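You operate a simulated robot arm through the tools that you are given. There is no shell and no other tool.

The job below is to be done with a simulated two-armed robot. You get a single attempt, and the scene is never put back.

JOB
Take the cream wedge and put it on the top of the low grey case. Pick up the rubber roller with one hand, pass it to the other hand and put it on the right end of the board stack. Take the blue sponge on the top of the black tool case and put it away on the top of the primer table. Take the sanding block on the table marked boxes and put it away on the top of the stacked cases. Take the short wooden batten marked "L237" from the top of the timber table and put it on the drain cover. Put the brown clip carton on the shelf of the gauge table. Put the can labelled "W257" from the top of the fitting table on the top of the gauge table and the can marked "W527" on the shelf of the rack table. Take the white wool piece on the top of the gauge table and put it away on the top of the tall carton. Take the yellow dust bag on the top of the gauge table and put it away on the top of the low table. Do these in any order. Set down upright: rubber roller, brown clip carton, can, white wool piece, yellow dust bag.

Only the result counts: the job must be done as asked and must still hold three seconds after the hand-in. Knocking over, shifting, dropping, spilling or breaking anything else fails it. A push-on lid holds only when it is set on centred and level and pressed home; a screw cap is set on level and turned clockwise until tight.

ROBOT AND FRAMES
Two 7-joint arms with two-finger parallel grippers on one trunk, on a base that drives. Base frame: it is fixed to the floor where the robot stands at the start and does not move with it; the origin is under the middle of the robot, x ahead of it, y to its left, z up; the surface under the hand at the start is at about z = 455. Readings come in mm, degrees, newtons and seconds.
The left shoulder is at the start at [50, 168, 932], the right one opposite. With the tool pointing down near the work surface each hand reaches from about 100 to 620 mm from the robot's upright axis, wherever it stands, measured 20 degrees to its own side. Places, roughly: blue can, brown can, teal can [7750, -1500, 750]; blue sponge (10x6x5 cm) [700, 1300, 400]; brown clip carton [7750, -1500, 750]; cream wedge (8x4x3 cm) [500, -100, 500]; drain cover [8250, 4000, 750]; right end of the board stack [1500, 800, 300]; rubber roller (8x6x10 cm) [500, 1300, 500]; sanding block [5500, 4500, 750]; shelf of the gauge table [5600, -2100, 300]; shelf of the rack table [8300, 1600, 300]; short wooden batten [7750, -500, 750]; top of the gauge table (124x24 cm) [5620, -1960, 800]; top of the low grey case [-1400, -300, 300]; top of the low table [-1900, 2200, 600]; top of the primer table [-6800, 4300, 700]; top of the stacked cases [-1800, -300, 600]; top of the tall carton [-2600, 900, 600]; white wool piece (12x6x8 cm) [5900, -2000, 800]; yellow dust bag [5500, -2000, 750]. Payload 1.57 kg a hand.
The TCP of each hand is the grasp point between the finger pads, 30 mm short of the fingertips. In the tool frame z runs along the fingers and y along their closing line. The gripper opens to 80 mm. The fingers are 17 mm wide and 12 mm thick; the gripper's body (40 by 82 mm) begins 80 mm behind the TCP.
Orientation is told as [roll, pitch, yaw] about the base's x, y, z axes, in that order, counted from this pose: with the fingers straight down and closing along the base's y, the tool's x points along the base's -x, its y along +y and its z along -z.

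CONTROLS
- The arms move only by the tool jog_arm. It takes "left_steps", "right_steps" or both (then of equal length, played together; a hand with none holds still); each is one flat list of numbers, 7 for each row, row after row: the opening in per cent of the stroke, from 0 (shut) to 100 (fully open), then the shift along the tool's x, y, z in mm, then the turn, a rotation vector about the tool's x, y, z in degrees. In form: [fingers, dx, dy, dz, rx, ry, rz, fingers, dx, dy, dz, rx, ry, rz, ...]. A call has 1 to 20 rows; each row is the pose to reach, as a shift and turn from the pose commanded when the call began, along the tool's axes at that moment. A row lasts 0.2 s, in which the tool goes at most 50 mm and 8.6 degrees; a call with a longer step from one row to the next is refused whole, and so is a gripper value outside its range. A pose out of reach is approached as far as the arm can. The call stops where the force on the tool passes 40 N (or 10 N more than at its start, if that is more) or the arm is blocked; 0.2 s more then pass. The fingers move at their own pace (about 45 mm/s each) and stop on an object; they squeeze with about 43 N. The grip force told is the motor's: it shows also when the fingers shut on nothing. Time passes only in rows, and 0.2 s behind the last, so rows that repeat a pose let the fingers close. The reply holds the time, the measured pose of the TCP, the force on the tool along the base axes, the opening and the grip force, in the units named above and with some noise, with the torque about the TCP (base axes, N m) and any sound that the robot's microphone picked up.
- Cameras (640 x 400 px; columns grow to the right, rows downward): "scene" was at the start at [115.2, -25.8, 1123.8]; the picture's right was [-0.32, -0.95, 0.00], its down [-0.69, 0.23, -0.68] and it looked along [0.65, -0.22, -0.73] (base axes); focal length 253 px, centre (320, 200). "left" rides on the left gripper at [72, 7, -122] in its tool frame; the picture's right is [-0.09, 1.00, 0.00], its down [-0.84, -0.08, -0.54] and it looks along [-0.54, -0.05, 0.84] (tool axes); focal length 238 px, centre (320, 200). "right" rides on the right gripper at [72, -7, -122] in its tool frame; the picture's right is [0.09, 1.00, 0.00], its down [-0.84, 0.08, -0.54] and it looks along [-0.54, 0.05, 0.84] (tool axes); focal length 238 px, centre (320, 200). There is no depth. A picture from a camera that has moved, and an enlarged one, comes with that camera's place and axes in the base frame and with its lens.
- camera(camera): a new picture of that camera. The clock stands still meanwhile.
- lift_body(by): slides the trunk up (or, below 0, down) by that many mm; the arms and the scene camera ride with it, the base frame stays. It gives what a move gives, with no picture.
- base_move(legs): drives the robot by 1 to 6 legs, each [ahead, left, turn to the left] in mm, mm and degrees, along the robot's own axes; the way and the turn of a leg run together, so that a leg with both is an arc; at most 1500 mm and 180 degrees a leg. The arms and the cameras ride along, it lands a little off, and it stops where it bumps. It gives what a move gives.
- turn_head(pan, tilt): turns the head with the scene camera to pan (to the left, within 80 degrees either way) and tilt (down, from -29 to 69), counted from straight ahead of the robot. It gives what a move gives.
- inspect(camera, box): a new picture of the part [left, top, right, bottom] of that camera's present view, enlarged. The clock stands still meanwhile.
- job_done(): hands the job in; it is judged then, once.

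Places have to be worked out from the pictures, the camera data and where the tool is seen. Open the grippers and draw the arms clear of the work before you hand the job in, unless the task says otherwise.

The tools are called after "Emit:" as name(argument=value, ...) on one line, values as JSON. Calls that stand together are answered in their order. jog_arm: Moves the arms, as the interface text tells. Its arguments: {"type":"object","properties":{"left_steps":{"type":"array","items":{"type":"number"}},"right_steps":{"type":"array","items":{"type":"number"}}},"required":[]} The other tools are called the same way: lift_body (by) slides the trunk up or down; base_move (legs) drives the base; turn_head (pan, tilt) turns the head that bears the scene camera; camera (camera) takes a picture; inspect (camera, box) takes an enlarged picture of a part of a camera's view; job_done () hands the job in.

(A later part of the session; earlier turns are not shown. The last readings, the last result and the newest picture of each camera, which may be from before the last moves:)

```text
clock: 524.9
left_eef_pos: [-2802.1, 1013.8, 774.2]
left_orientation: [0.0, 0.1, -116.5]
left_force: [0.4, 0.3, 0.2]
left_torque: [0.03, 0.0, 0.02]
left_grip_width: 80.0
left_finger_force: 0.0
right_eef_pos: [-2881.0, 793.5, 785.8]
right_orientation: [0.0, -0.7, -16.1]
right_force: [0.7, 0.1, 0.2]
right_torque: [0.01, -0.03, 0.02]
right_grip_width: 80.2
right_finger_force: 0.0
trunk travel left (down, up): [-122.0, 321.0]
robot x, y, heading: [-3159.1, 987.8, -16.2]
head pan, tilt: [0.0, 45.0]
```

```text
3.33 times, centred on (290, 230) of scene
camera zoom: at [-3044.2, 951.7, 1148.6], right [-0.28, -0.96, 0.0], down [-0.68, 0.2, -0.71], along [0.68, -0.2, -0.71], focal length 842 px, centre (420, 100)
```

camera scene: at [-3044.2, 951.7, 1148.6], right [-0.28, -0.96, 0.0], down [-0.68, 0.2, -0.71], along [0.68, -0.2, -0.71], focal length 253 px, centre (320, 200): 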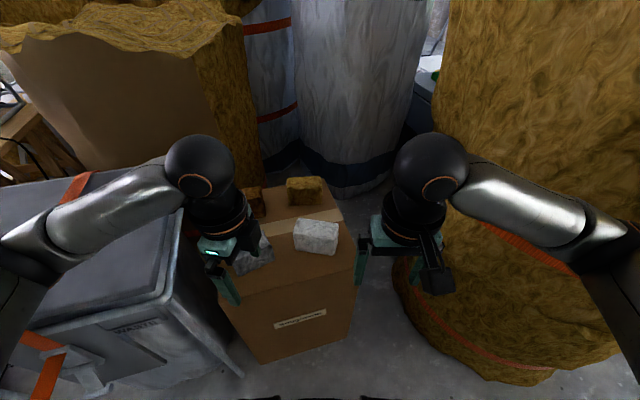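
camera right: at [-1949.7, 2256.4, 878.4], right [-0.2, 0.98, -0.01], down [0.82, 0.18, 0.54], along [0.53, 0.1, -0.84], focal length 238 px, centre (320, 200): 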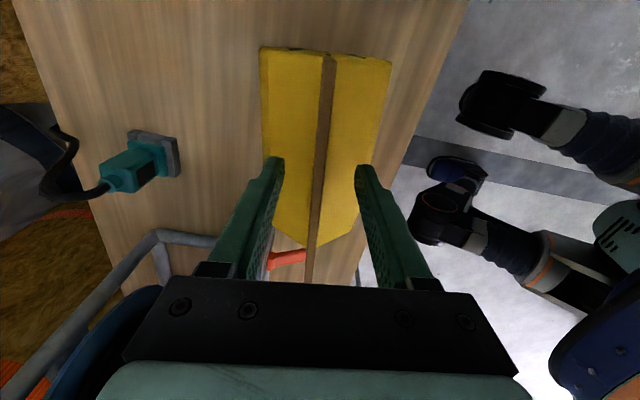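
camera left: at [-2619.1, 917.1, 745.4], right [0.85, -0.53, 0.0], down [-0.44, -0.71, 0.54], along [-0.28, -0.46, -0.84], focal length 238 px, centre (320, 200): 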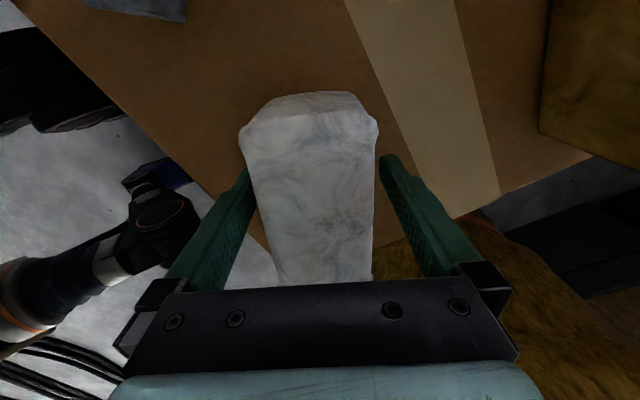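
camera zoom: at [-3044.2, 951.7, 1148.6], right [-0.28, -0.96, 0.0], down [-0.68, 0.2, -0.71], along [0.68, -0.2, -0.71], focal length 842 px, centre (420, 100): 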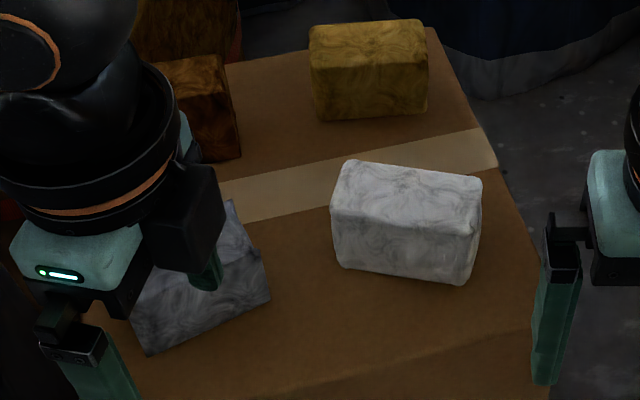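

White wool is set down upright. I back away, turn the left hand to neutral, and start the trip back east.

Emit:
base_move(legs=[[-600, 0, 0], [0, 0, 16]])

Emit:
jog_arm(left_steps=[100, 10, 10, 0, 0, 0, -8.4, 100, 20, 20, 0, 0, 0, -16.8, 100, 30, 30, 0, 0, 0, -25.2, 100, 40, 30, 0, 0, 0, -33.6, 100, 50, 30, 0, 0, 0, -42, 100, 60, 30, 0, 0, 0, -50.4, 100, 60, 30, 0, 0, 0, -58.8, 100, 60, 30, 0, 0, 0, -67.2, 100, 60, 30, 0, 0, 0, -75.6, 100, 60, 30, 0, 0, 0, -84, 100, 60, 30, 0, 0, 0, -92.4, 100, 60, 30, 0, 0, 0, -100.5], right_steps=[100, 0, -10, 0, 0, 0, 0, 100, 0, -20, 0, 0, 0, 0, 100, 0, -30, 0, 0, 0, 0, 100, 0, -40, 0, 0, 0, 0, 100, -10, -50, 0, 0, 0, 0, 100, -20, -60, 0, 0, 0, 0, 100, -30, -60, 0, 0, 0, 0, 100, -30, -60, 0, 0, 0, 0, 100, -30, -60, 0, 0, 0, 0, 100, -30, -60, 0, 0, 0, 0, 100, -30, -60, 0, 0, 0, 0, 100, -30, -60, 0, 0, 0, 0])

```text
clock: 529.2
left_eef_pos: [-3396.4, 1277.5, 774.5]
left_orientation: [-0.1, 0.2, -100.4]
left_force: [0.6, 0.6, 0.0]
left_torque: [0.01, -0.02, 0.01]
left_grip_width: 80.0
left_finger_force: 0.1
right_eef_pos: [-3411.6, 1044.6, 786.3]
right_orientation: [0.0, -0.6, 0.2]
right_force: [0.1, 0.3, 0.5]
right_torque: [0.0, -0.04, 0.01]
right_grip_width: 80.0
right_finger_force: 0.0
trunk travel left (down, up): [-122.0, 321.0]
robot x, y, heading: [-3732.8, 1149.7, 0.3]
head pan, tilt: [0.0, 45.0]
```

```text
clock: 531.8
left_eef_pos: [-3356.9, 1331.0, 773.7]
left_orientation: [0.0, 0.0, 0.5]
left_force: [0.0, -0.2, 0.2]
left_torque: [-0.01, 0.04, 0.04]
left_grip_width: 79.8
left_finger_force: 0.0
right_eef_pos: [-3381.2, 983.8, 785.5]
right_orientation: [-0.1, -0.6, 0.2]
right_force: [-0.6, -0.6, -0.2]
right_torque: [0.03, 0.0, 0.01]
right_grip_width: 80.1
right_finger_force: 0.0
trunk travel left (down, up): [-122.0, 321.0]
robot x, y, heading: [-3733.3, 1150.9, 0.2]
head pan, tilt: [0.0, 45.0]
```

Hands neutral. I drive back along the known route: west of the tripod, north, then east.

Emit:
base_move(legs=[[-270, 1000, 0], [0, 900, 0], [1450, 0, 0]])

Emit:
base_move(legs=[[1400, 0, 0], [1400, 0, 0], [1400, -300, 0]])

```text
clock: 555.6
left_eef_pos: [-2221.5, 3309.2, 773.8]
left_orientation: [0.0, 0.0, 2.8]
left_force: [0.2, -0.2, -0.8]
left_torque: [-0.03, -0.03, 0.0]
left_grip_width: 80.3
left_finger_force: 0.1
right_eef_pos: [-2232.1, 2961.3, 787.2]
right_orientation: [0.0, -0.6, 2.8]
right_force: [0.1, -1.0, -0.2]
right_torque: [-0.01, 0.01, 0.01]
right_grip_width: 79.8
right_finger_force: 0.0
trunk travel left (down, up): [-122.0, 321.0]
robot x, y, heading: [-2593.2, 3114.3, 2.5]
head pan, tilt: [0.0, 45.0]
```

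```text
clock: 576.1
left_eef_pos: [2037.5, 3285.0, 774.3]
left_orientation: [0.0, -0.1, 4.5]
left_force: [-0.1, 0.2, -0.5]
left_torque: [0.0, 0.02, 0.02]
left_grip_width: 79.9
left_finger_force: 0.1
right_eef_pos: [2036.0, 2938.4, 786.1]
right_orientation: [-0.1, -0.6, 4.5]
right_force: [-0.4, -0.5, -0.4]
right_torque: [0.01, 0.02, 0.02]
right_grip_width: 79.9
right_finger_force: 0.1
trunk travel left (down, up): [-122.0, 321.0]
robot x, y, heading: [1676.5, 3080.6, 4.6]
head pan, tilt: [0.0, 45.0]
```

Pose [1677, 3081], heading 4.6°. I correct the heading and drive diagonally to the corridor entrance.

Emit:
base_move(legs=[[0, 0, -4.6], [1200, -480, 0], [1250, -500, 0]])

```text
clock: 589.5
left_eef_pos: [4512.3, 2286.1, 774.3]
left_orientation: [0.1, -0.2, 0.1]
left_force: [0.0, 0.3, 0.0]
left_torque: [-0.01, 0.01, 0.02]
left_grip_width: 80.1
left_finger_force: 0.0
right_eef_pos: [4485.9, 1938.0, 786.6]
right_orientation: [0.0, -0.6, 0.1]
right_force: [0.1, -0.9, -0.5]
right_torque: [0.0, -0.03, 0.01]
right_grip_width: 80.0
right_finger_force: 0.0
trunk travel left (down, up): [-122.0, 321.0]
robot x, y, heading: [4133.1, 2103.7, 0.2]
head pan, tilt: [0.0, 45.0]
```

I go down the corridor keeping x ≈ 4200.

Emit:
base_move(legs=[[60, -400, 0], [20, -1350, 0], [0, -1250, 0]])

```text
clock: 616.2
left_eef_pos: [4644.0, -726.2, 775.1]
left_orientation: [0.0, 0.0, 1.9]
left_force: [-0.5, -0.4, 0.8]
left_torque: [-0.01, 0.01, -0.01]
left_grip_width: 79.9
left_finger_force: 0.0
right_eef_pos: [4626.8, -1075.4, 787.0]
right_orientation: [0.0, -0.6, 1.9]
right_force: [0.1, 1.0, -0.3]
right_torque: [0.0, -0.01, -0.02]
right_grip_width: 80.0
right_finger_force: 0.0
trunk travel left (down, up): [-122.0, 321.0]
robot x, y, heading: [4272.5, -921.9, 1.9]
head pan, tilt: [0.0, 45.0]
```

Next the fitting table: first W527. I drive east, and raise the trunk on the way.

Emit:
base_move(legs=[[0, 0, -1.9], [1400, 0, 0], [1200, -50, 0]])

Emit:
lift_body(by=180)

Emit:
turn_head(pan=0, tilt=25)

Emit:
camera(camera="scene")

```text
clock: 629.2
left_eef_pos: [7254.9, -827.4, 774.7]
left_orientation: [0.1, -0.1, -1.5]
left_force: [0.1, 0.1, -0.4]
left_torque: [0.01, 0.01, 0.01]
left_grip_width: 79.9
left_finger_force: 0.0
right_eef_pos: [7217.7, -1173.5, 785.2]
right_orientation: [0.0, -0.5, -1.5]
right_force: [-0.1, -0.9, 0.4]
right_torque: [0.0, -0.01, -0.01]
right_grip_width: 80.2
right_finger_force: 0.0
trunk travel left (down, up): [-122.0, 321.0]
robot x, y, heading: [6872.1, -997.8, -1.5]
head pan, tilt: [0.0, 45.0]
```

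```text
clock: 631.2
left_eef_pos: [7254.7, -827.6, 953.7]
left_orientation: [0.0, -0.1, -1.5]
left_force: [0.7, 0.2, 0.1]
left_torque: [0.03, -0.02, -0.01]
left_grip_width: 80.1
left_finger_force: 0.1
right_eef_pos: [7217.5, -1173.2, 966.7]
right_orientation: [0.2, -0.6, -1.6]
right_force: [0.1, 0.6, 0.2]
right_torque: [-0.01, 0.0, 0.0]
right_grip_width: 80.0
right_finger_force: 0.1
trunk travel left (down, up): [-302.0, 141.0]
robot x, y, heading: [6872.2, -995.7, -1.6]
head pan, tilt: [0.0, 45.0]
```

```text
clock: 632.1
left_eef_pos: [7254.5, -829.0, 953.5]
left_orientation: [0.1, -0.1, -1.5]
left_force: [-0.8, 0.8, -0.1]
left_torque: [0.01, 0.03, 0.02]
left_grip_width: 80.1
left_finger_force: 0.1
right_eef_pos: [7218.6, -1172.6, 966.4]
right_orientation: [0.0, -0.7, -1.5]
right_force: [0.5, 0.1, 0.2]
right_torque: [-0.02, 0.0, -0.03]
right_grip_width: 80.0
right_finger_force: 0.0
trunk travel left (down, up): [-302.0, 141.0]
robot x, y, heading: [6871.1, -996.2, -1.5]
head pan, tilt: [0.0, 25.0]
```

```text
taken
camera scene: at [7003.4, -1000.9, 1359.1], right [-0.03, -1.0, 0.0], down [-0.42, 0.01, -0.91], along [0.91, -0.02, -0.42], focal length 253 px, centre (320, 200)
```

scene: 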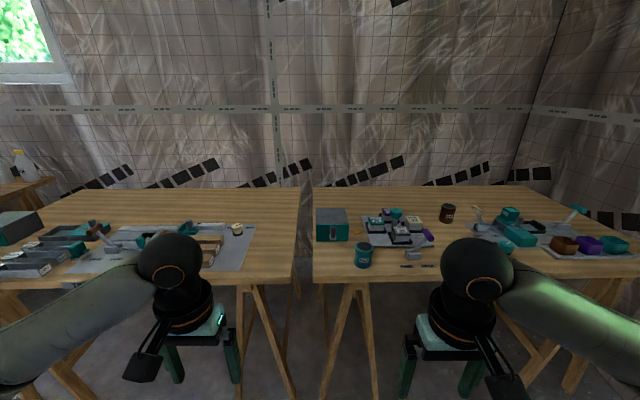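

W527 stands at ≈[7700, −1163]. I drive closer and square up.

Emit:
base_move(legs=[[200, -70, 1.5], [150, 0, 0]])

Emit:
turn_head(pan=0, tilt=45)

Emit:
camera(camera="scene")

Emit:
inspect(camera="scene", box=[260, 150, 420, 270])

```text
clock: 634.7
left_eef_pos: [7591.5, -893.7, 954.5]
left_orientation: [0.1, 0.0, -0.3]
left_force: [-0.4, -0.3, -0.4]
left_torque: [0.0, 0.02, -0.01]
left_grip_width: 79.7
left_finger_force: 0.0
right_eef_pos: [7563.1, -1239.6, 967.1]
right_orientation: [-0.1, -0.6, -0.2]
right_force: [-0.2, -0.6, -0.6]
right_torque: [-0.01, -0.01, 0.0]
right_grip_width: 80.3
right_finger_force: 0.0
trunk travel left (down, up): [-302.0, 141.0]
robot x, y, heading: [7212.8, -1070.6, -0.3]
head pan, tilt: [0.0, 25.0]
```

```text
clock: 635.5
left_eef_pos: [7592.7, -893.0, 953.1]
left_orientation: [0.1, -0.1, -0.2]
left_force: [-0.9, -0.4, -0.2]
left_torque: [-0.01, 0.01, -0.01]
left_grip_width: 80.1
left_finger_force: 0.0
right_eef_pos: [7563.7, -1239.7, 966.8]
right_orientation: [0.0, -0.7, -0.2]
right_force: [0.7, 0.9, 0.5]
right_torque: [0.02, 0.02, 0.01]
right_grip_width: 79.8
right_finger_force: 0.1
trunk travel left (down, up): [-302.0, 141.0]
robot x, y, heading: [7212.3, -1071.0, -0.5]
head pan, tilt: [0.0, 45.0]
```

```text
taken
camera scene: at [7334.0, -1072.0, 1328.6], right [0.0, -1.0, 0.0], down [-0.71, 0.0, -0.71], along [0.71, 0.0, -0.71], focal length 253 px, centre (320, 200)
```

scene: 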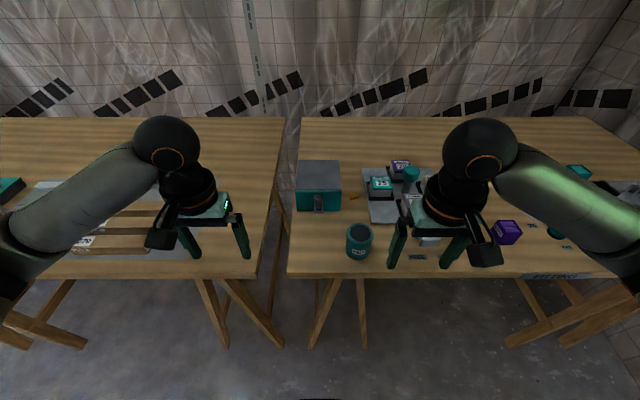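

```text
3.33 times, centred on (340, 210) of scene
camera zoom: at [7334.0, -1072.0, 1328.6], right [0.0, -1.0, 0.0], down [-0.71, 0.0, -0.71], along [0.71, 0.0, -0.71], focal length 842 px, centre (253, 167)
```

zoom: 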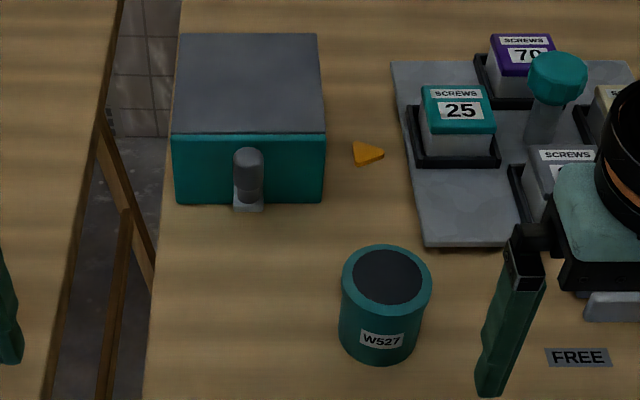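

W527's centre is about [7687, −1163]. I move the right hand above it and check with its camera.

Emit:
jog_arm(right_steps=[100, -31, 19, 0, 0, 0, 0, 100, -62, 38, 0, 0, 0, 0, 100, -93, 58, 0, 0, 0, 0, 100, -124, 77, 0, 0, 0, 0, 100, -124, 77, 0, 0, 0, 0])

Emit:
inspect(camera="right", box=[240, 60, 400, 180])

Emit:
camera(camera="right")

```text
clock: 636.7
left_eef_pos: [7592.3, -894.1, 953.6]
left_orientation: [0.0, -0.1, -0.2]
left_force: [-0.4, -0.7, -0.3]
left_torque: [0.03, -0.01, 0.0]
left_grip_width: 80.0
left_finger_force: 0.0
right_eef_pos: [7691.2, -1163.9, 966.9]
right_orientation: [0.0, -0.6, -0.1]
right_force: [-0.3, 0.4, -0.5]
right_torque: [-0.01, -0.01, -0.01]
right_grip_width: 79.9
right_finger_force: 0.0
trunk travel left (down, up): [-302.0, 141.0]
robot x, y, heading: [7214.9, -1074.0, -0.1]
head pan, tilt: [0.0, 45.0]
```

```text
3.33 times, centred on (320, 120) of right
camera zoom: at [7617.2, -1170.0, 1088.2], right [-0.09, 1.0, 0.0], down [0.83, 0.07, 0.55], along [0.55, 0.05, -0.83], focal length 794 px, centre (320, 467)
```

zoom: 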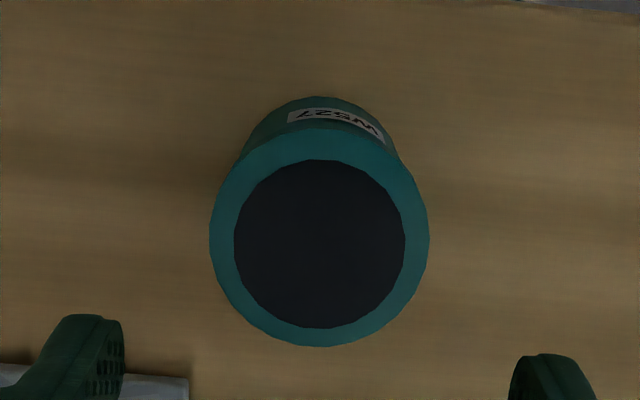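

```text
taken
camera right: at [7617.2, -1170.0, 1088.2], right [-0.09, 1.0, 0.0], down [0.83, 0.07, 0.55], along [0.55, 0.05, -0.83], focal length 238 px, centre (320, 200)
```

right: 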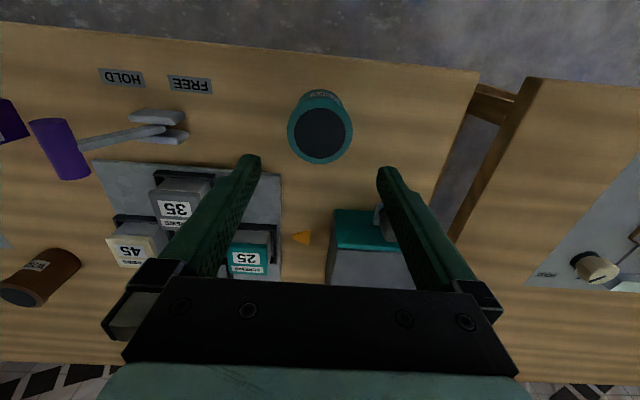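

W527 is ~59 mm wide, centre offset +8.7/−1.5 mm. I correct, descend 125 mm and grip.

Emit:
jog_arm(right_steps=[100, 8.7, -1.5, 10, 0, 0, 0, 100, 8.7, -1.5, 55, 0, 0, 0, 100, 8.7, -1.5, 100, 0, 0, 0, 100, 8.7, -1.5, 125, 0, 0, 0, 100, 8.7, -1.5, 125, 0, 0, 0, 0, 8.7, -1.5, 125, 0, 0, 0, 0, 8.7, -1.5, 125, 0, 0, 0, 0, 8.7, -1.5, 125, 0, 0, 0, 0, 8.7, -1.5, 125, 0, 0, 0])

Emit:
camera(camera="right")

```text
clock: 638.7
left_eef_pos: [7591.2, -893.2, 955.2]
left_orientation: [0.1, -0.1, -0.2]
left_force: [-0.6, -0.4, -0.1]
left_torque: [0.01, -0.03, 0.01]
left_grip_width: 80.0
left_finger_force: 0.0
right_eef_pos: [7679.3, -1165.5, 842.0]
right_orientation: [0.0, -0.7, -0.1]
right_force: [-0.4, -0.8, 0.0]
right_torque: [0.0, 0.0, 0.03]
right_grip_width: 60.7
right_finger_force: 39.3
trunk travel left (down, up): [-302.0, 141.0]
robot x, y, heading: [7212.0, -1071.5, -0.3]
head pan, tilt: [0.0, 45.0]
```

```text
taken
camera right: at [7607.3, -1171.5, 964.6], right [-0.09, 1.0, 0.0], down [0.83, 0.07, 0.55], along [0.55, 0.05, -0.84], focal length 238 px, centre (320, 200)
```

right: 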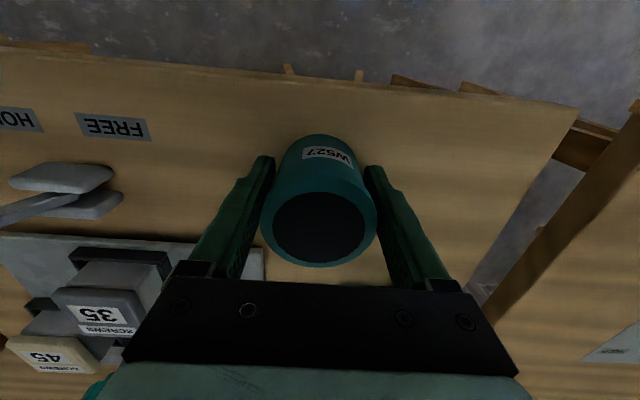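

Gripped (60.7 mm). I lift and retract it.

Emit:
jog_arm(right_steps=[0, 0, 0, -20, 0, 0, 0, 0, 0, 0, -60, 0, 0, 0, 0, 0, 0, -100, 0, 0, 0, 0, 0, 0, -135, 0, 0, 0, 0, 35, -25, -135, 0, 0, 0, 0, 70, -50, -135, 0, 0, 0, 0, 105, -75, -135, 0, 0, 0, 0, 120, -85, -135, 0, 0, 0])

Emit:
base_move(legs=[[-200, 600, 0]])

Emit:
turn_head(pan=0, tilt=38)

Emit:
camera(camera="scene")

Emit:
inspect(camera="scene", box=[200, 130, 400, 255])

```text
clock: 640.5
left_eef_pos: [7591.3, -893.5, 954.0]
left_orientation: [0.2, -0.1, -0.2]
left_force: [-0.6, 0.2, 0.1]
left_torque: [0.03, -0.02, -0.01]
left_grip_width: 79.9
left_finger_force: 0.0
right_eef_pos: [7555.6, -1249.2, 976.9]
right_orientation: [-0.1, -0.6, -0.1]
right_force: [0.7, 0.1, -1.4]
right_torque: [0.02, 0.03, -0.01]
right_grip_width: 60.4
right_finger_force: 42.6
trunk travel left (down, up): [-302.0, 141.0]
robot x, y, heading: [7212.5, -1073.4, -0.2]
head pan, tilt: [0.0, 45.0]
```

```text
clock: 646.2
left_eef_pos: [7396.1, -300.2, 954.2]
left_orientation: [0.1, -0.1, -0.1]
left_force: [0.3, 0.6, -0.8]
left_torque: [0.0, 0.0, -0.02]
left_grip_width: 79.9
left_finger_force: 0.0
right_eef_pos: [7363.1, -657.7, 975.0]
right_orientation: [0.0, -0.6, -0.1]
right_force: [0.8, 0.0, -1.3]
right_torque: [-0.02, -0.01, -0.05]
right_grip_width: 60.7
right_finger_force: 43.0
trunk travel left (down, up): [-302.0, 141.0]
robot x, y, heading: [7018.9, -479.0, 0.1]
head pan, tilt: [0.0, 45.0]
```

```text
clock: 646.8
left_eef_pos: [7396.4, -300.4, 954.4]
left_orientation: [0.2, -0.1, -0.2]
left_force: [0.1, 0.0, 0.3]
left_torque: [0.01, 0.03, -0.03]
left_grip_width: 80.0
left_finger_force: 0.0
right_eef_pos: [7361.4, -658.0, 975.5]
right_orientation: [0.0, -0.5, -0.1]
right_force: [0.5, -0.1, -1.5]
right_torque: [-0.01, -0.01, -0.02]
right_grip_width: 60.6
right_finger_force: 42.9
trunk travel left (down, up): [-302.0, 141.0]
robot x, y, heading: [7018.8, -482.2, -0.1]
head pan, tilt: [0.0, 38.0]
```

```text
taken
camera scene: at [7143.5, -480.6, 1338.8], right [0.0, -1.0, 0.0], down [-0.62, 0.0, -0.79], along [0.79, 0.0, -0.62], focal length 253 px, centre (320, 200)
```

scene: 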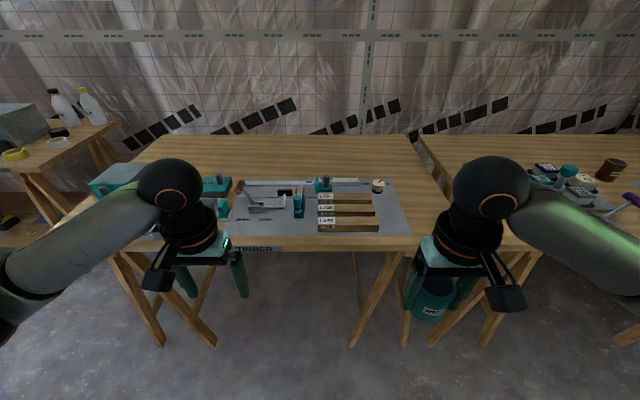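

```text
3.20 times, centred on (300, 192) of scene
camera zoom: at [7143.5, -480.6, 1338.8], right [0.0, -1.0, 0.0], down [-0.62, 0.0, -0.79], along [0.79, 0.0, -0.62], focal length 809 px, centre (384, 224)
```

zoom: 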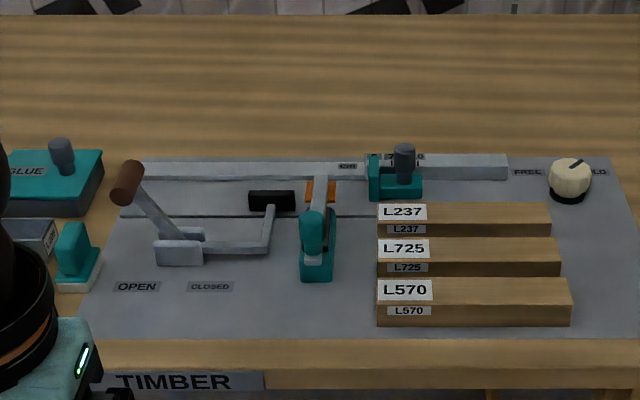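

L237 (rear batten): x 7810–7844, y −474…−656, top ≈828; gap to L725 ≈27 mm, a teal clamp sits behind its left part. I'll grip at y ≈ −590 across its width. I drive in place and yaw the left hand 90°.

Emit:
base_move(legs=[[100, -205, 0], [180, 0, 0]])

Emit:
jog_arm(left_steps=[100, 0, 0, 0, 0, 0, 8.2, 100, 0, 0, 0, 0, 0, 16.4, 100, 0, 0, 0, 0, 0, 24.6, 100, 0, 0, 0, 0, 0, 32.8, 90, 0, 0, 0, 0, 0, 41, 80, 0, 0, 0, 0, 0, 49.2, 70, 0, 0, 0, 0, 0, 57.4, 60, 0, 0, 0, 0, 0, 65.6, 60, 0, 0, 0, 0, 0, 73.8, 60, 0, 0, 0, 0, 0, 82, 60, 0, 0, 0, 0, 0, 90, 60, 0, 0, 0, 0, 0, 90])

Emit:
turn_head(pan=5, tilt=45)

Emit:
camera(camera="scene")

Emit:
inspect(camera="scene", box=[220, 130, 400, 245])

```text
clock: 650.3
left_eef_pos: [7677.2, -503.3, 953.1]
left_orientation: [0.1, 0.0, -0.1]
left_force: [-0.2, -0.1, -0.4]
left_torque: [-0.04, 0.01, -0.03]
left_grip_width: 80.1
left_finger_force: 0.0
right_eef_pos: [7640.6, -858.4, 975.5]
right_orientation: [-0.1, -0.5, -0.1]
right_force: [0.5, 0.2, -2.2]
right_torque: [0.02, 0.0, 0.0]
right_grip_width: 60.7
right_finger_force: 43.0
trunk travel left (down, up): [-302.0, 141.0]
robot x, y, heading: [7296.5, -680.5, -0.2]
head pan, tilt: [0.0, 38.0]
```

```text
clock: 652.9
left_eef_pos: [7676.0, -503.3, 952.9]
left_orientation: [0.1, 0.1, -90.1]
left_force: [0.5, 0.2, -0.9]
left_torque: [0.02, -0.01, 0.03]
left_grip_width: 48.1
left_finger_force: 0.2
right_eef_pos: [7642.1, -859.8, 976.6]
right_orientation: [-0.1, -0.5, 0.0]
right_force: [0.6, -0.2, -2.4]
right_torque: [-0.03, 0.02, 0.01]
right_grip_width: 60.6
right_finger_force: 42.1
trunk travel left (down, up): [-302.0, 141.0]
robot x, y, heading: [7296.3, -681.4, -0.0]
head pan, tilt: [0.0, 38.0]
```

```text
clock: 653.6
left_eef_pos: [7674.8, -502.8, 954.5]
left_orientation: [0.2, 0.1, -90.1]
left_force: [-0.5, -0.3, 0.1]
left_torque: [0.01, 0.02, 0.01]
left_grip_width: 48.2
left_finger_force: 0.0
right_eef_pos: [7640.7, -859.2, 976.9]
right_orientation: [0.0, -0.6, 0.1]
right_force: [-0.1, 0.1, -2.4]
right_torque: [0.0, 0.01, 0.01]
right_grip_width: 60.7
right_finger_force: 42.8
trunk travel left (down, up): [-302.0, 141.0]
robot x, y, heading: [7296.4, -682.6, 0.0]
head pan, tilt: [5.0, 45.0]
```

```text
taken
camera scene: at [7417.8, -675.9, 1328.6], right [0.09, -1.0, 0.0], down [-0.7, -0.06, -0.71], along [0.7, 0.06, -0.71], focal length 253 px, centre (320, 200)
```

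scene: 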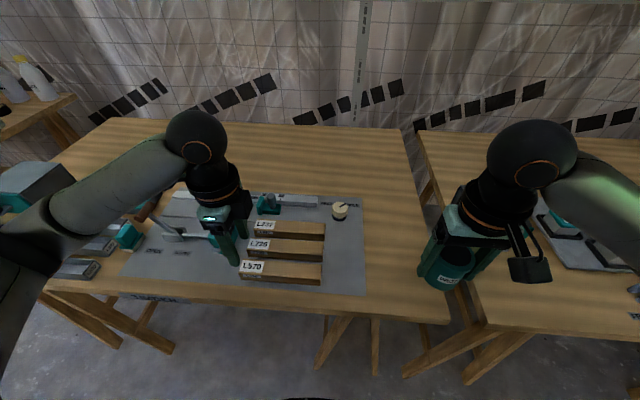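

```text
3.48 times, centred on (310, 188) of scene
camera zoom: at [7417.8, -675.9, 1328.6], right [0.09, -1.0, 0.0], down [-0.7, -0.06, -0.71], along [0.7, 0.06, -0.71], focal length 879 px, centre (355, 244)
```

zoom: 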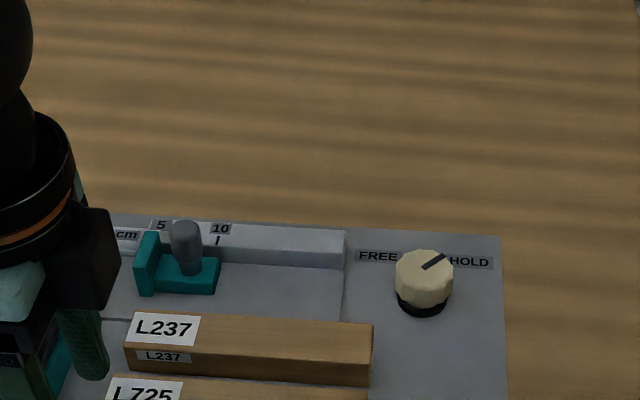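

I move the left hand above L237's free part and check with its camera.

Emit:
jog_arm(left_steps=[60, -23, 36, 0, 0, 0, 0, 60, -46, 72, 0, 0, 0, 0, 60, -69, 109, 0, 0, 0, 0, 60, -92, 145, 0, 0, 0, 0, 60, -92, 145, 20, 0, 0, 0, 60, -92, 145, 20, 0, 0, 0])

Emit:
camera(camera="left")

Emit:
inspect(camera="left", box=[220, 40, 420, 190])

```text
clock: 655.0
left_eef_pos: [7823.0, -597.0, 933.6]
left_orientation: [0.1, 0.1, -90.1]
left_force: [1.0, -0.4, 0.4]
left_torque: [-0.02, 0.01, -0.03]
left_grip_width: 48.0
left_finger_force: 0.1
right_eef_pos: [7641.0, -859.3, 976.7]
right_orientation: [0.0, -0.6, 0.0]
right_force: [0.2, 1.5, -2.1]
right_torque: [-0.01, -0.01, 0.0]
right_grip_width: 60.5
right_finger_force: 43.0
trunk travel left (down, up): [-302.0, 141.0]
robot x, y, heading: [7294.3, -684.7, -0.1]
head pan, tilt: [5.0, 45.0]
```

```text
taken
camera left: at [7827.2, -524.9, 1055.3], right [1.0, -0.09, 0.0], down [-0.08, -0.84, 0.54], along [-0.05, -0.54, -0.84], focal length 238 px, centre (320, 200)
```

left: 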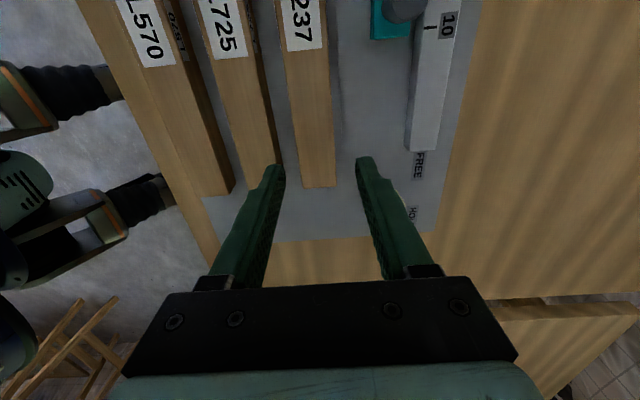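

```text
2.67 times, centred on (320, 115) of left
camera zoom: at [7827.2, -524.9, 1055.3], right [1.0, -0.09, 0.0], down [-0.08, -0.84, 0.54], along [-0.05, -0.54, -0.84], focal length 636 px, centre (320, 427)
```

zoom: 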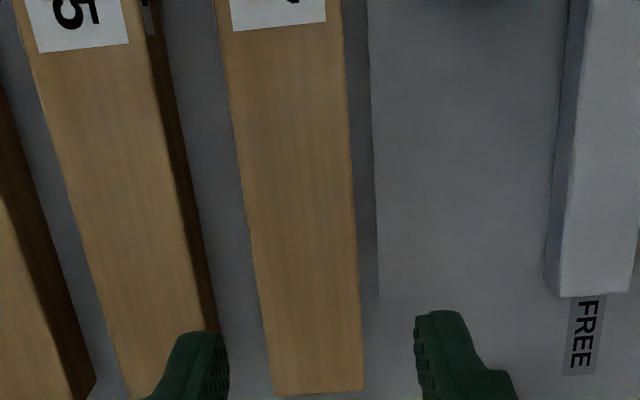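

L237 is 38 mm wide, centred −6.5 mm from the gripper axis; the gap to L725 is 24 mm. I shift, set a 50 mm opening, and descend to just above the mat.

Emit:
jog_arm(left_steps=[62, 0, -6.5, 0, 0, 0, 0, 62, 0, -6.5, 40, 0, 0, 0, 62, 0, -6.5, 65, 0, 0, 0, 62, 0, -6.5, 65, 0, 0, 0])

Emit:
camera(camera="left")

Emit:
inspect(camera="left", box=[240, 100, 400, 220])

```text
clock: 656.0
left_eef_pos: [7816.8, -593.6, 868.3]
left_orientation: [0.1, 0.2, -90.1]
left_force: [-0.3, -0.1, 0.1]
left_torque: [0.0, 0.01, 0.02]
left_grip_width: 49.6
left_finger_force: 0.0
right_eef_pos: [7641.6, -860.0, 976.7]
right_orientation: [0.0, -0.6, 0.0]
right_force: [-0.4, -0.2, -2.2]
right_torque: [-0.02, -0.01, -0.04]
right_grip_width: 60.8
right_finger_force: 43.3
trunk travel left (down, up): [-302.0, 141.0]
robot x, y, heading: [7296.2, -681.4, -0.1]
head pan, tilt: [5.0, 45.0]
```

```text
taken
camera left: at [7821.3, -522.9, 990.5], right [1.0, -0.09, 0.0], down [-0.08, -0.84, 0.54], along [-0.05, -0.54, -0.84], focal length 238 px, centre (320, 200)
```

left: 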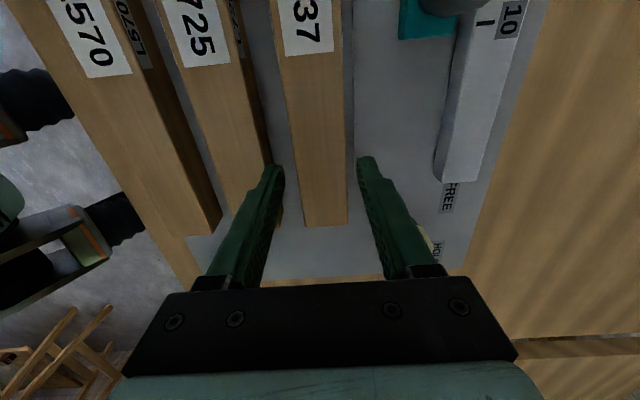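

```text
3.33 times, centred on (320, 160) of left
camera zoom: at [7821.3, -522.9, 990.5], right [1.0, -0.09, 0.0], down [-0.08, -0.84, 0.54], along [-0.05, -0.54, -0.84], focal length 794 px, centre (320, 333)
```

zoom: 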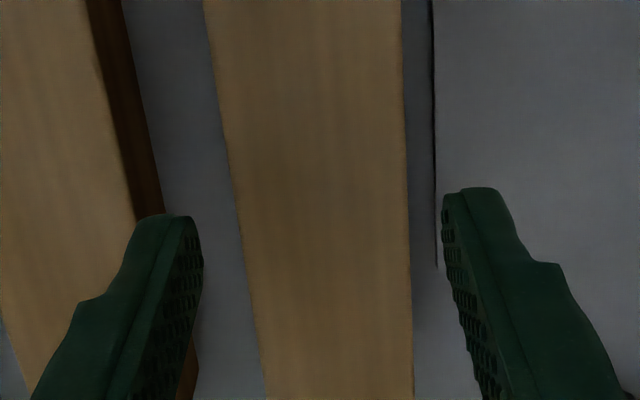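

The near finger sits ~3 mm from L725 and 6 mm from L237; I centre it (opening 48 mm, +1 mm) and descend the last 33 mm.

Emit:
jog_arm(left_steps=[60, 0, 1, 0, 0, 0, 0, 60, 0, 1, 10, 0, 0, 0, 60, 0, 1, 20, 0, 0, 0, 60, 0, 1, 28, 0, 0, 0, 60, 0, 1, 32, 0, 0, 0, 60, 0, 1, 32, 0, 0, 0])

Emit:
camera(camera="left")

```text
clock: 657.4
left_eef_pos: [7814.7, -593.6, 836.8]
left_orientation: [0.1, 0.1, -90.0]
left_force: [-0.2, 0.0, 0.2]
left_torque: [0.02, -0.01, -0.02]
left_grip_width: 48.1
left_finger_force: 0.0
right_eef_pos: [7640.7, -859.2, 976.3]
right_orientation: [0.1, -0.6, 0.0]
right_force: [-0.6, -0.5, -1.7]
right_torque: [0.02, 0.03, 0.01]
right_grip_width: 60.7
right_finger_force: 43.0
trunk travel left (down, up): [-302.0, 141.0]
robot x, y, heading: [7298.3, -681.9, -0.2]
head pan, tilt: [5.0, 45.0]
```

```text
taken
camera left: at [7820.8, -523.1, 958.4], right [1.0, -0.09, 0.0], down [-0.08, -0.84, 0.54], along [-0.05, -0.54, -0.84], focal length 238 px, centre (320, 200)
```

left: 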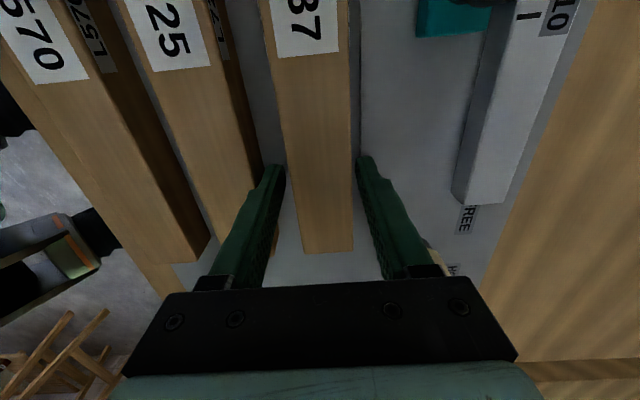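

No contact on the way. I close on L237 and lift it straight up.

Emit:
jog_arm(left_steps=[0, 0, 0, 0, 0, 0, 0, 0, 0, 0, 0, 0, 0, 0, 0, 0, 0, 0, 0, 0, 0, 0, 0, 0, 0, 0, 0, 0])

Emit:
jog_arm(left_steps=[0, 0, 0, -10, 0, 0, 0, 0, 0, 0, -35, 0, 0, 0, 0, 0, 0, -70, 0, 0, 0, 0, 0, 0, -110, 0, 0, 0, 0, 0, 0, -140, 0, 0, 0, 0, 0, 0, -140, 0, 0, 0])

Emit:
camera(camera="left")

Emit:
camera(camera="scene")

```text
clock: 658.4
left_eef_pos: [7815.8, -594.7, 836.3]
left_orientation: [0.2, 0.2, -90.2]
left_force: [0.1, -0.2, 0.1]
left_torque: [-0.04, -0.06, -0.02]
left_grip_width: 37.3
left_finger_force: 42.9
right_eef_pos: [7641.8, -860.5, 975.4]
right_orientation: [0.0, -0.5, 0.0]
right_force: [0.5, 1.0, -2.0]
right_torque: [-0.01, -0.01, 0.0]
right_grip_width: 60.7
right_finger_force: 43.0
trunk travel left (down, up): [-302.0, 141.0]
robot x, y, heading: [7296.9, -683.4, -0.1]
head pan, tilt: [5.0, 45.0]
```

```text
clock: 659.8
left_eef_pos: [7814.8, -595.9, 978.7]
left_orientation: [0.0, 0.2, -90.1]
left_force: [-0.4, -0.2, -1.2]
left_torque: [-0.07, 0.02, 0.0]
left_grip_width: 37.1
left_finger_force: 44.1
right_eef_pos: [7641.8, -858.3, 976.7]
right_orientation: [0.0, -0.7, 0.0]
right_force: [0.3, -0.6, -2.5]
right_torque: [0.04, 0.01, 0.0]
right_grip_width: 60.5
right_finger_force: 42.6
trunk travel left (down, up): [-302.0, 141.0]
robot x, y, heading: [7296.2, -684.7, -0.1]
head pan, tilt: [5.0, 45.0]
```

```text
taken
camera left: at [7821.4, -524.6, 1100.2], right [1.0, -0.09, 0.0], down [-0.08, -0.84, 0.54], along [-0.05, -0.54, -0.84], focal length 238 px, centre (320, 200)
```

left: 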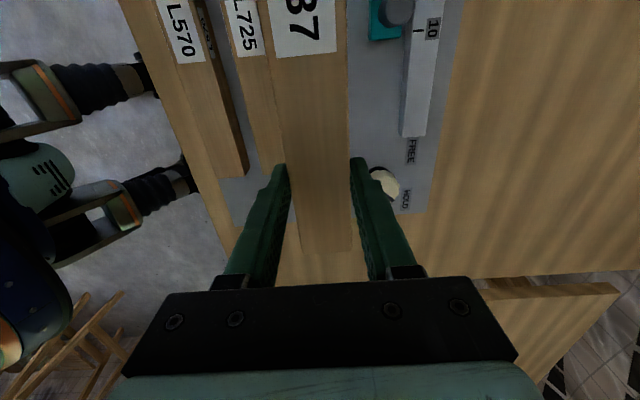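

```text
taken
camera scene: at [7417.9, -675.8, 1328.5], right [0.09, -1.0, 0.0], down [-0.7, -0.06, -0.71], along [0.7, 0.06, -0.71], focal length 253 px, centre (320, 200)
```

scene: 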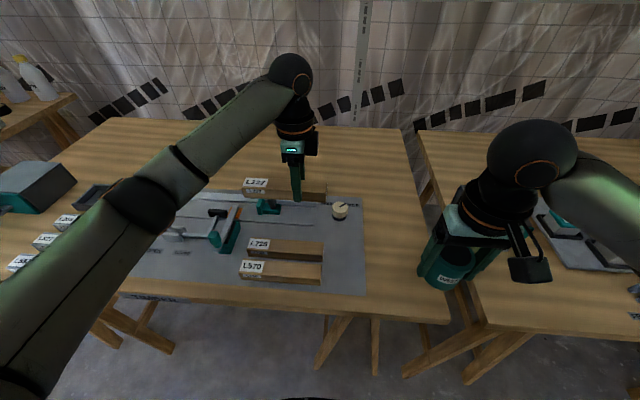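

L237 is lifted cleanly. I retract the left hand, back off, and head north toward the rack table.

Emit:
jog_arm(left_steps=[0, 15, -35, 0, 0, 0, 0, 0, 30, -70, 0, 0, 0, 0, 0, 45, -105, 0, 0, 0, 0, 0, 60, -140, 0, 0, 0, 0, 0, 60, -140, 0, 0, 0, 0])

Emit:
base_move(legs=[[-350, 0, 0], [0, 900, 0]])

Emit:
turn_head(pan=30, tilt=20)

Emit:
camera(camera="scene")

```text
clock: 661.0
left_eef_pos: [7674.6, -533.2, 978.9]
left_orientation: [-0.1, 0.2, -90.0]
left_force: [0.0, -0.7, -1.8]
left_torque: [-0.04, 0.01, -0.03]
left_grip_width: 37.0
left_finger_force: 43.0
right_eef_pos: [7640.6, -860.7, 976.8]
right_orientation: [0.0, -0.6, -0.1]
right_force: [0.3, -0.4, -1.9]
right_torque: [0.01, 0.0, -0.02]
right_grip_width: 60.3
right_finger_force: 42.5
trunk travel left (down, up): [-302.0, 141.0]
robot x, y, heading: [7298.1, -682.8, -0.0]
head pan, tilt: [5.0, 45.0]
```

```text
clock: 671.3
left_eef_pos: [7312.3, 387.0, 979.1]
left_orientation: [0.2, 0.1, -89.1]
left_force: [0.7, 0.1, -2.2]
left_torque: [-0.02, -0.01, -0.03]
left_grip_width: 36.9
left_finger_force: 43.7
right_eef_pos: [7284.7, 61.3, 976.2]
right_orientation: [0.0, -0.5, 0.8]
right_force: [0.1, 0.1, -1.2]
right_torque: [-0.03, 0.02, -0.02]
right_grip_width: 60.4
right_finger_force: 43.1
trunk travel left (down, up): [-302.0, 141.0]
robot x, y, heading: [6936.9, 231.0, 0.9]
head pan, tilt: [5.0, 45.0]
```

```text
clock: 672.2
left_eef_pos: [7313.5, 386.9, 978.5]
left_orientation: [0.0, 0.1, -89.1]
left_force: [0.2, -0.3, -0.4]
left_torque: [-0.04, 0.01, -0.02]
left_grip_width: 36.9
left_finger_force: 42.8
right_eef_pos: [7284.4, 61.3, 975.8]
right_orientation: [0.0, -0.6, 0.9]
right_force: [0.1, 0.2, -2.3]
right_torque: [0.02, -0.02, 0.0]
right_grip_width: 60.5
right_finger_force: 43.2
trunk travel left (down, up): [-302.0, 141.0]
robot x, y, heading: [6934.4, 233.8, 0.8]
head pan, tilt: [30.0, 20.0]
```

```text
taken
camera scene: at [7056.9, 280.5, 1367.1], right [0.51, -0.86, 0.0], down [-0.29, -0.18, -0.94], along [0.81, 0.48, -0.34], focal length 253 px, centre (320, 200)
```

scene: 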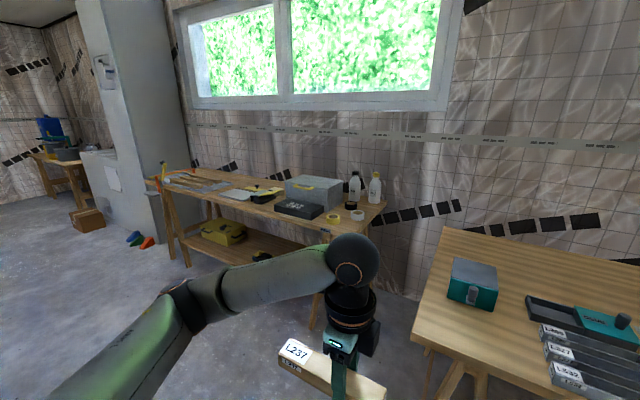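

The rack table is under the window, front at x ≈ 8160, y 700–2350, with a lower shelf holding a yellow toolbox. I drive in front of it.

Emit:
base_move(legs=[[300, 1250, -0.9], [250, 50, 0]])

Emit:
turn_head(pan=0, tilt=40)

Emit:
camera(camera="scene")

```text
clock: 684.9
left_eef_pos: [7840.2, 1703.2, 978.3]
left_orientation: [0.0, 0.1, -89.2]
left_force: [0.0, -0.1, -0.6]
left_torque: [-0.04, 0.05, 0.02]
left_grip_width: 37.1
left_finger_force: 43.4
right_eef_pos: [7811.3, 1378.7, 976.4]
right_orientation: [-0.1, -0.4, 0.8]
right_force: [0.7, -0.2, -2.2]
right_torque: [0.01, 0.03, -0.02]
right_grip_width: 60.3
right_finger_force: 42.7
trunk travel left (down, up): [-302.0, 141.0]
robot x, y, heading: [7460.4, 1549.8, 0.7]
head pan, tilt: [30.0, 20.0]
```

```text
clock: 685.8
left_eef_pos: [7839.6, 1702.9, 979.1]
left_orientation: [0.1, 0.2, -89.2]
left_force: [1.0, 1.1, -0.8]
left_torque: [-0.03, 0.0, 0.0]
left_grip_width: 37.1
left_finger_force: 43.1
right_eef_pos: [7810.9, 1378.7, 976.5]
right_orientation: [0.1, -0.6, 0.6]
right_force: [1.3, -0.4, -1.6]
right_torque: [-0.03, -0.01, 0.0]
right_grip_width: 60.6
right_finger_force: 43.6
trunk travel left (down, up): [-302.0, 141.0]
robot x, y, heading: [7464.6, 1551.7, 1.0]
head pan, tilt: [0.0, 40.0]
```

```text
taken
camera scene: at [7588.6, 1551.5, 1335.8], right [0.01, -1.0, 0.0], down [-0.64, -0.01, -0.77], along [0.77, 0.01, -0.64], focal length 253 px, centre (320, 200)
```

scene: 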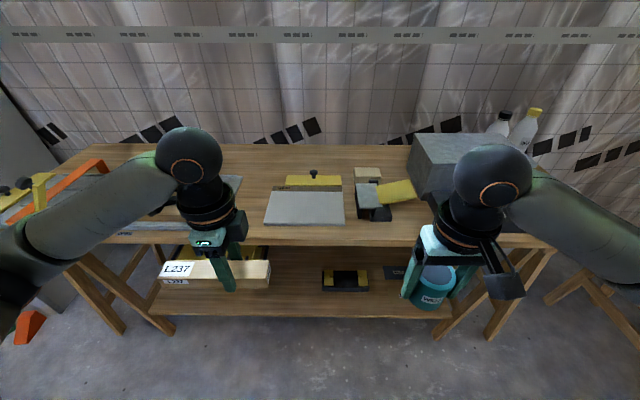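

I can see the shelf with a black/yellow tool in the middle; I zoom in on it.

Emit:
inspect(camera="scene", box=[140, 230, 470, 340])

Emit:
camera(camera="right")

Emit:
camera(camera="left")

```text
1.94 times, centred on (305, 285) of scene
camera zoom: at [7588.6, 1551.5, 1335.8], right [0.01, -1.0, 0.0], down [-0.64, -0.01, -0.77], along [0.77, 0.01, -0.64], focal length 490 px, centre (349, 35)
```

zoom: 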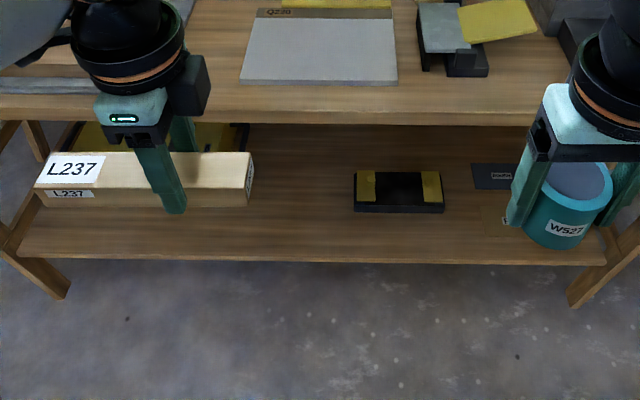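

```text
taken
camera right: at [7737.9, 1370.7, 1097.8], right [-0.11, 0.99, 0.0], down [0.83, 0.09, 0.55], along [0.55, 0.06, -0.83], focal length 238 px, centre (320, 200)
```

right: 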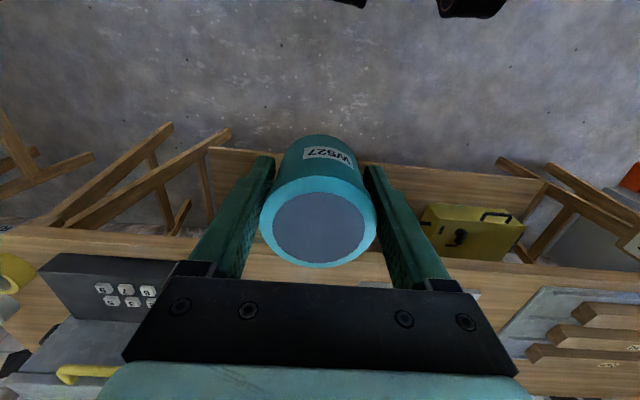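

```text
taken
camera left: at [7844.2, 1775.4, 1100.7], right [1.0, -0.08, 0.0], down [-0.07, -0.84, 0.54], along [-0.04, -0.54, -0.84], focal length 238 px, centre (320, 200)
```

left: 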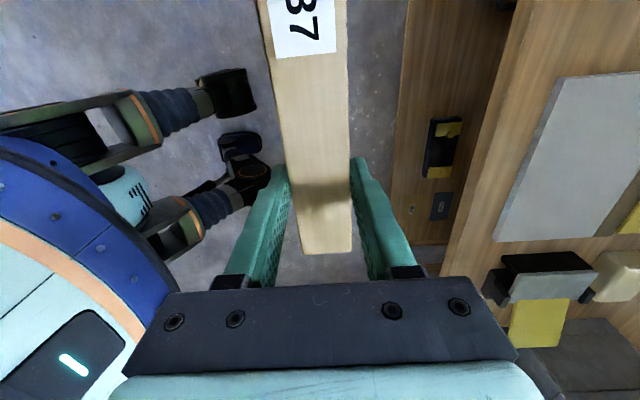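

Shelf front is nearly flush with the table front (x ≈ 8082); free spot for the can at about [8135, 1640]. I shift left 200 mm, lower the trunk, and extend the right hand in front of the table.

Emit:
base_move(legs=[[0, 200, -0.9]])

Emit:
lift_body(by=-300)

Emit:
jog_arm(right_steps=[0, -36, 12, 0, 0, 0, 0, 0, -72, 24, 0, 0, 0, 0, 0, -108, 36, 0, 0, 0, 0, 0, -144, 48, 0, 0, 0, 0, 0, -180, 60, 0, 0, 0, 0, 0, -180, 60, 45, 0, 0, 0, 0, -180, 60, 90, 0, 0, 0, 0, -180, 60, 135, 0, 0, 0, 0, -180, 60, 135, 0, 0, 0], left_steps=[0, 0, -10, 0, 0, 0, 0, 0, 0, -20, 0, 0, 0, 0, 0, 0, -30, 0, 0, 0, 0, 0, 0, -40, 0, 0, 0, 0, 0, 0, -40, 0, 0, 0, 0, 0, 0, -40, 0, 0, 0, 0, 0, 0, -40, 0, 0, 0, 0, 0, 0, -40, 0, 0, 0, 0, 0, 0, -40, 0, 0, 0, 0])

Emit:
camera(camera="scene")

```text
clock: 688.2
left_eef_pos: [7841.3, 1898.1, 979.0]
left_orientation: [0.0, 0.1, -90.2]
left_force: [-0.2, 0.4, -1.8]
left_torque: [-0.04, 0.0, 0.02]
left_grip_width: 37.1
left_finger_force: 43.2
right_eef_pos: [7805.9, 1573.9, 975.7]
right_orientation: [0.0, -0.5, -0.1]
right_force: [0.1, 0.1, -1.5]
right_torque: [-0.02, 0.0, 0.02]
right_grip_width: 60.5
right_finger_force: 43.4
trunk travel left (down, up): [-302.0, 141.0]
robot x, y, heading: [7465.3, 1750.0, -0.4]
head pan, tilt: [0.0, 40.0]
```

```text
clock: 691.2
left_eef_pos: [7841.1, 1898.5, 678.3]
left_orientation: [0.1, 0.2, -90.1]
left_force: [0.2, -0.4, -1.0]
left_torque: [-0.02, 0.0, -0.02]
left_grip_width: 37.2
left_finger_force: 42.9
right_eef_pos: [7806.3, 1572.0, 677.0]
right_orientation: [0.0, -0.6, -0.1]
right_force: [0.3, 0.8, -1.7]
right_torque: [-0.04, -0.01, 0.01]
right_grip_width: 60.5
right_finger_force: 43.4
trunk travel left (down, up): [-2.0, 441.0]
robot x, y, heading: [7465.8, 1746.3, -0.3]
head pan, tilt: [0.0, 40.0]
```

```text
clock: 693.2
left_eef_pos: [7801.1, 1899.0, 678.6]
left_orientation: [0.0, 0.2, -90.1]
left_force: [-0.1, -0.5, -1.0]
left_torque: [-0.02, -0.03, 0.0]
left_grip_width: 37.2
left_finger_force: 42.7
right_eef_pos: [7989.2, 1634.0, 540.6]
right_orientation: [0.0, -0.6, -0.1]
right_force: [-0.5, -0.4, -1.8]
right_torque: [-0.02, 0.0, -0.03]
right_grip_width: 60.3
right_finger_force: 43.9
trunk travel left (down, up): [-2.0, 441.0]
robot x, y, heading: [7463.6, 1754.6, -0.0]
head pan, tilt: [0.0, 40.0]
```

```text
taken
camera scene: at [7587.5, 1750.1, 1035.8], right [0.0, -1.0, 0.0], down [-0.64, 0.0, -0.77], along [0.77, 0.0, -0.64], focal length 253 px, centre (320, 200)
```

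scene: 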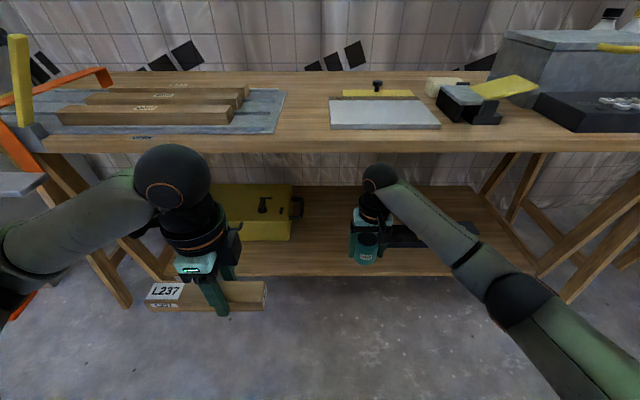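

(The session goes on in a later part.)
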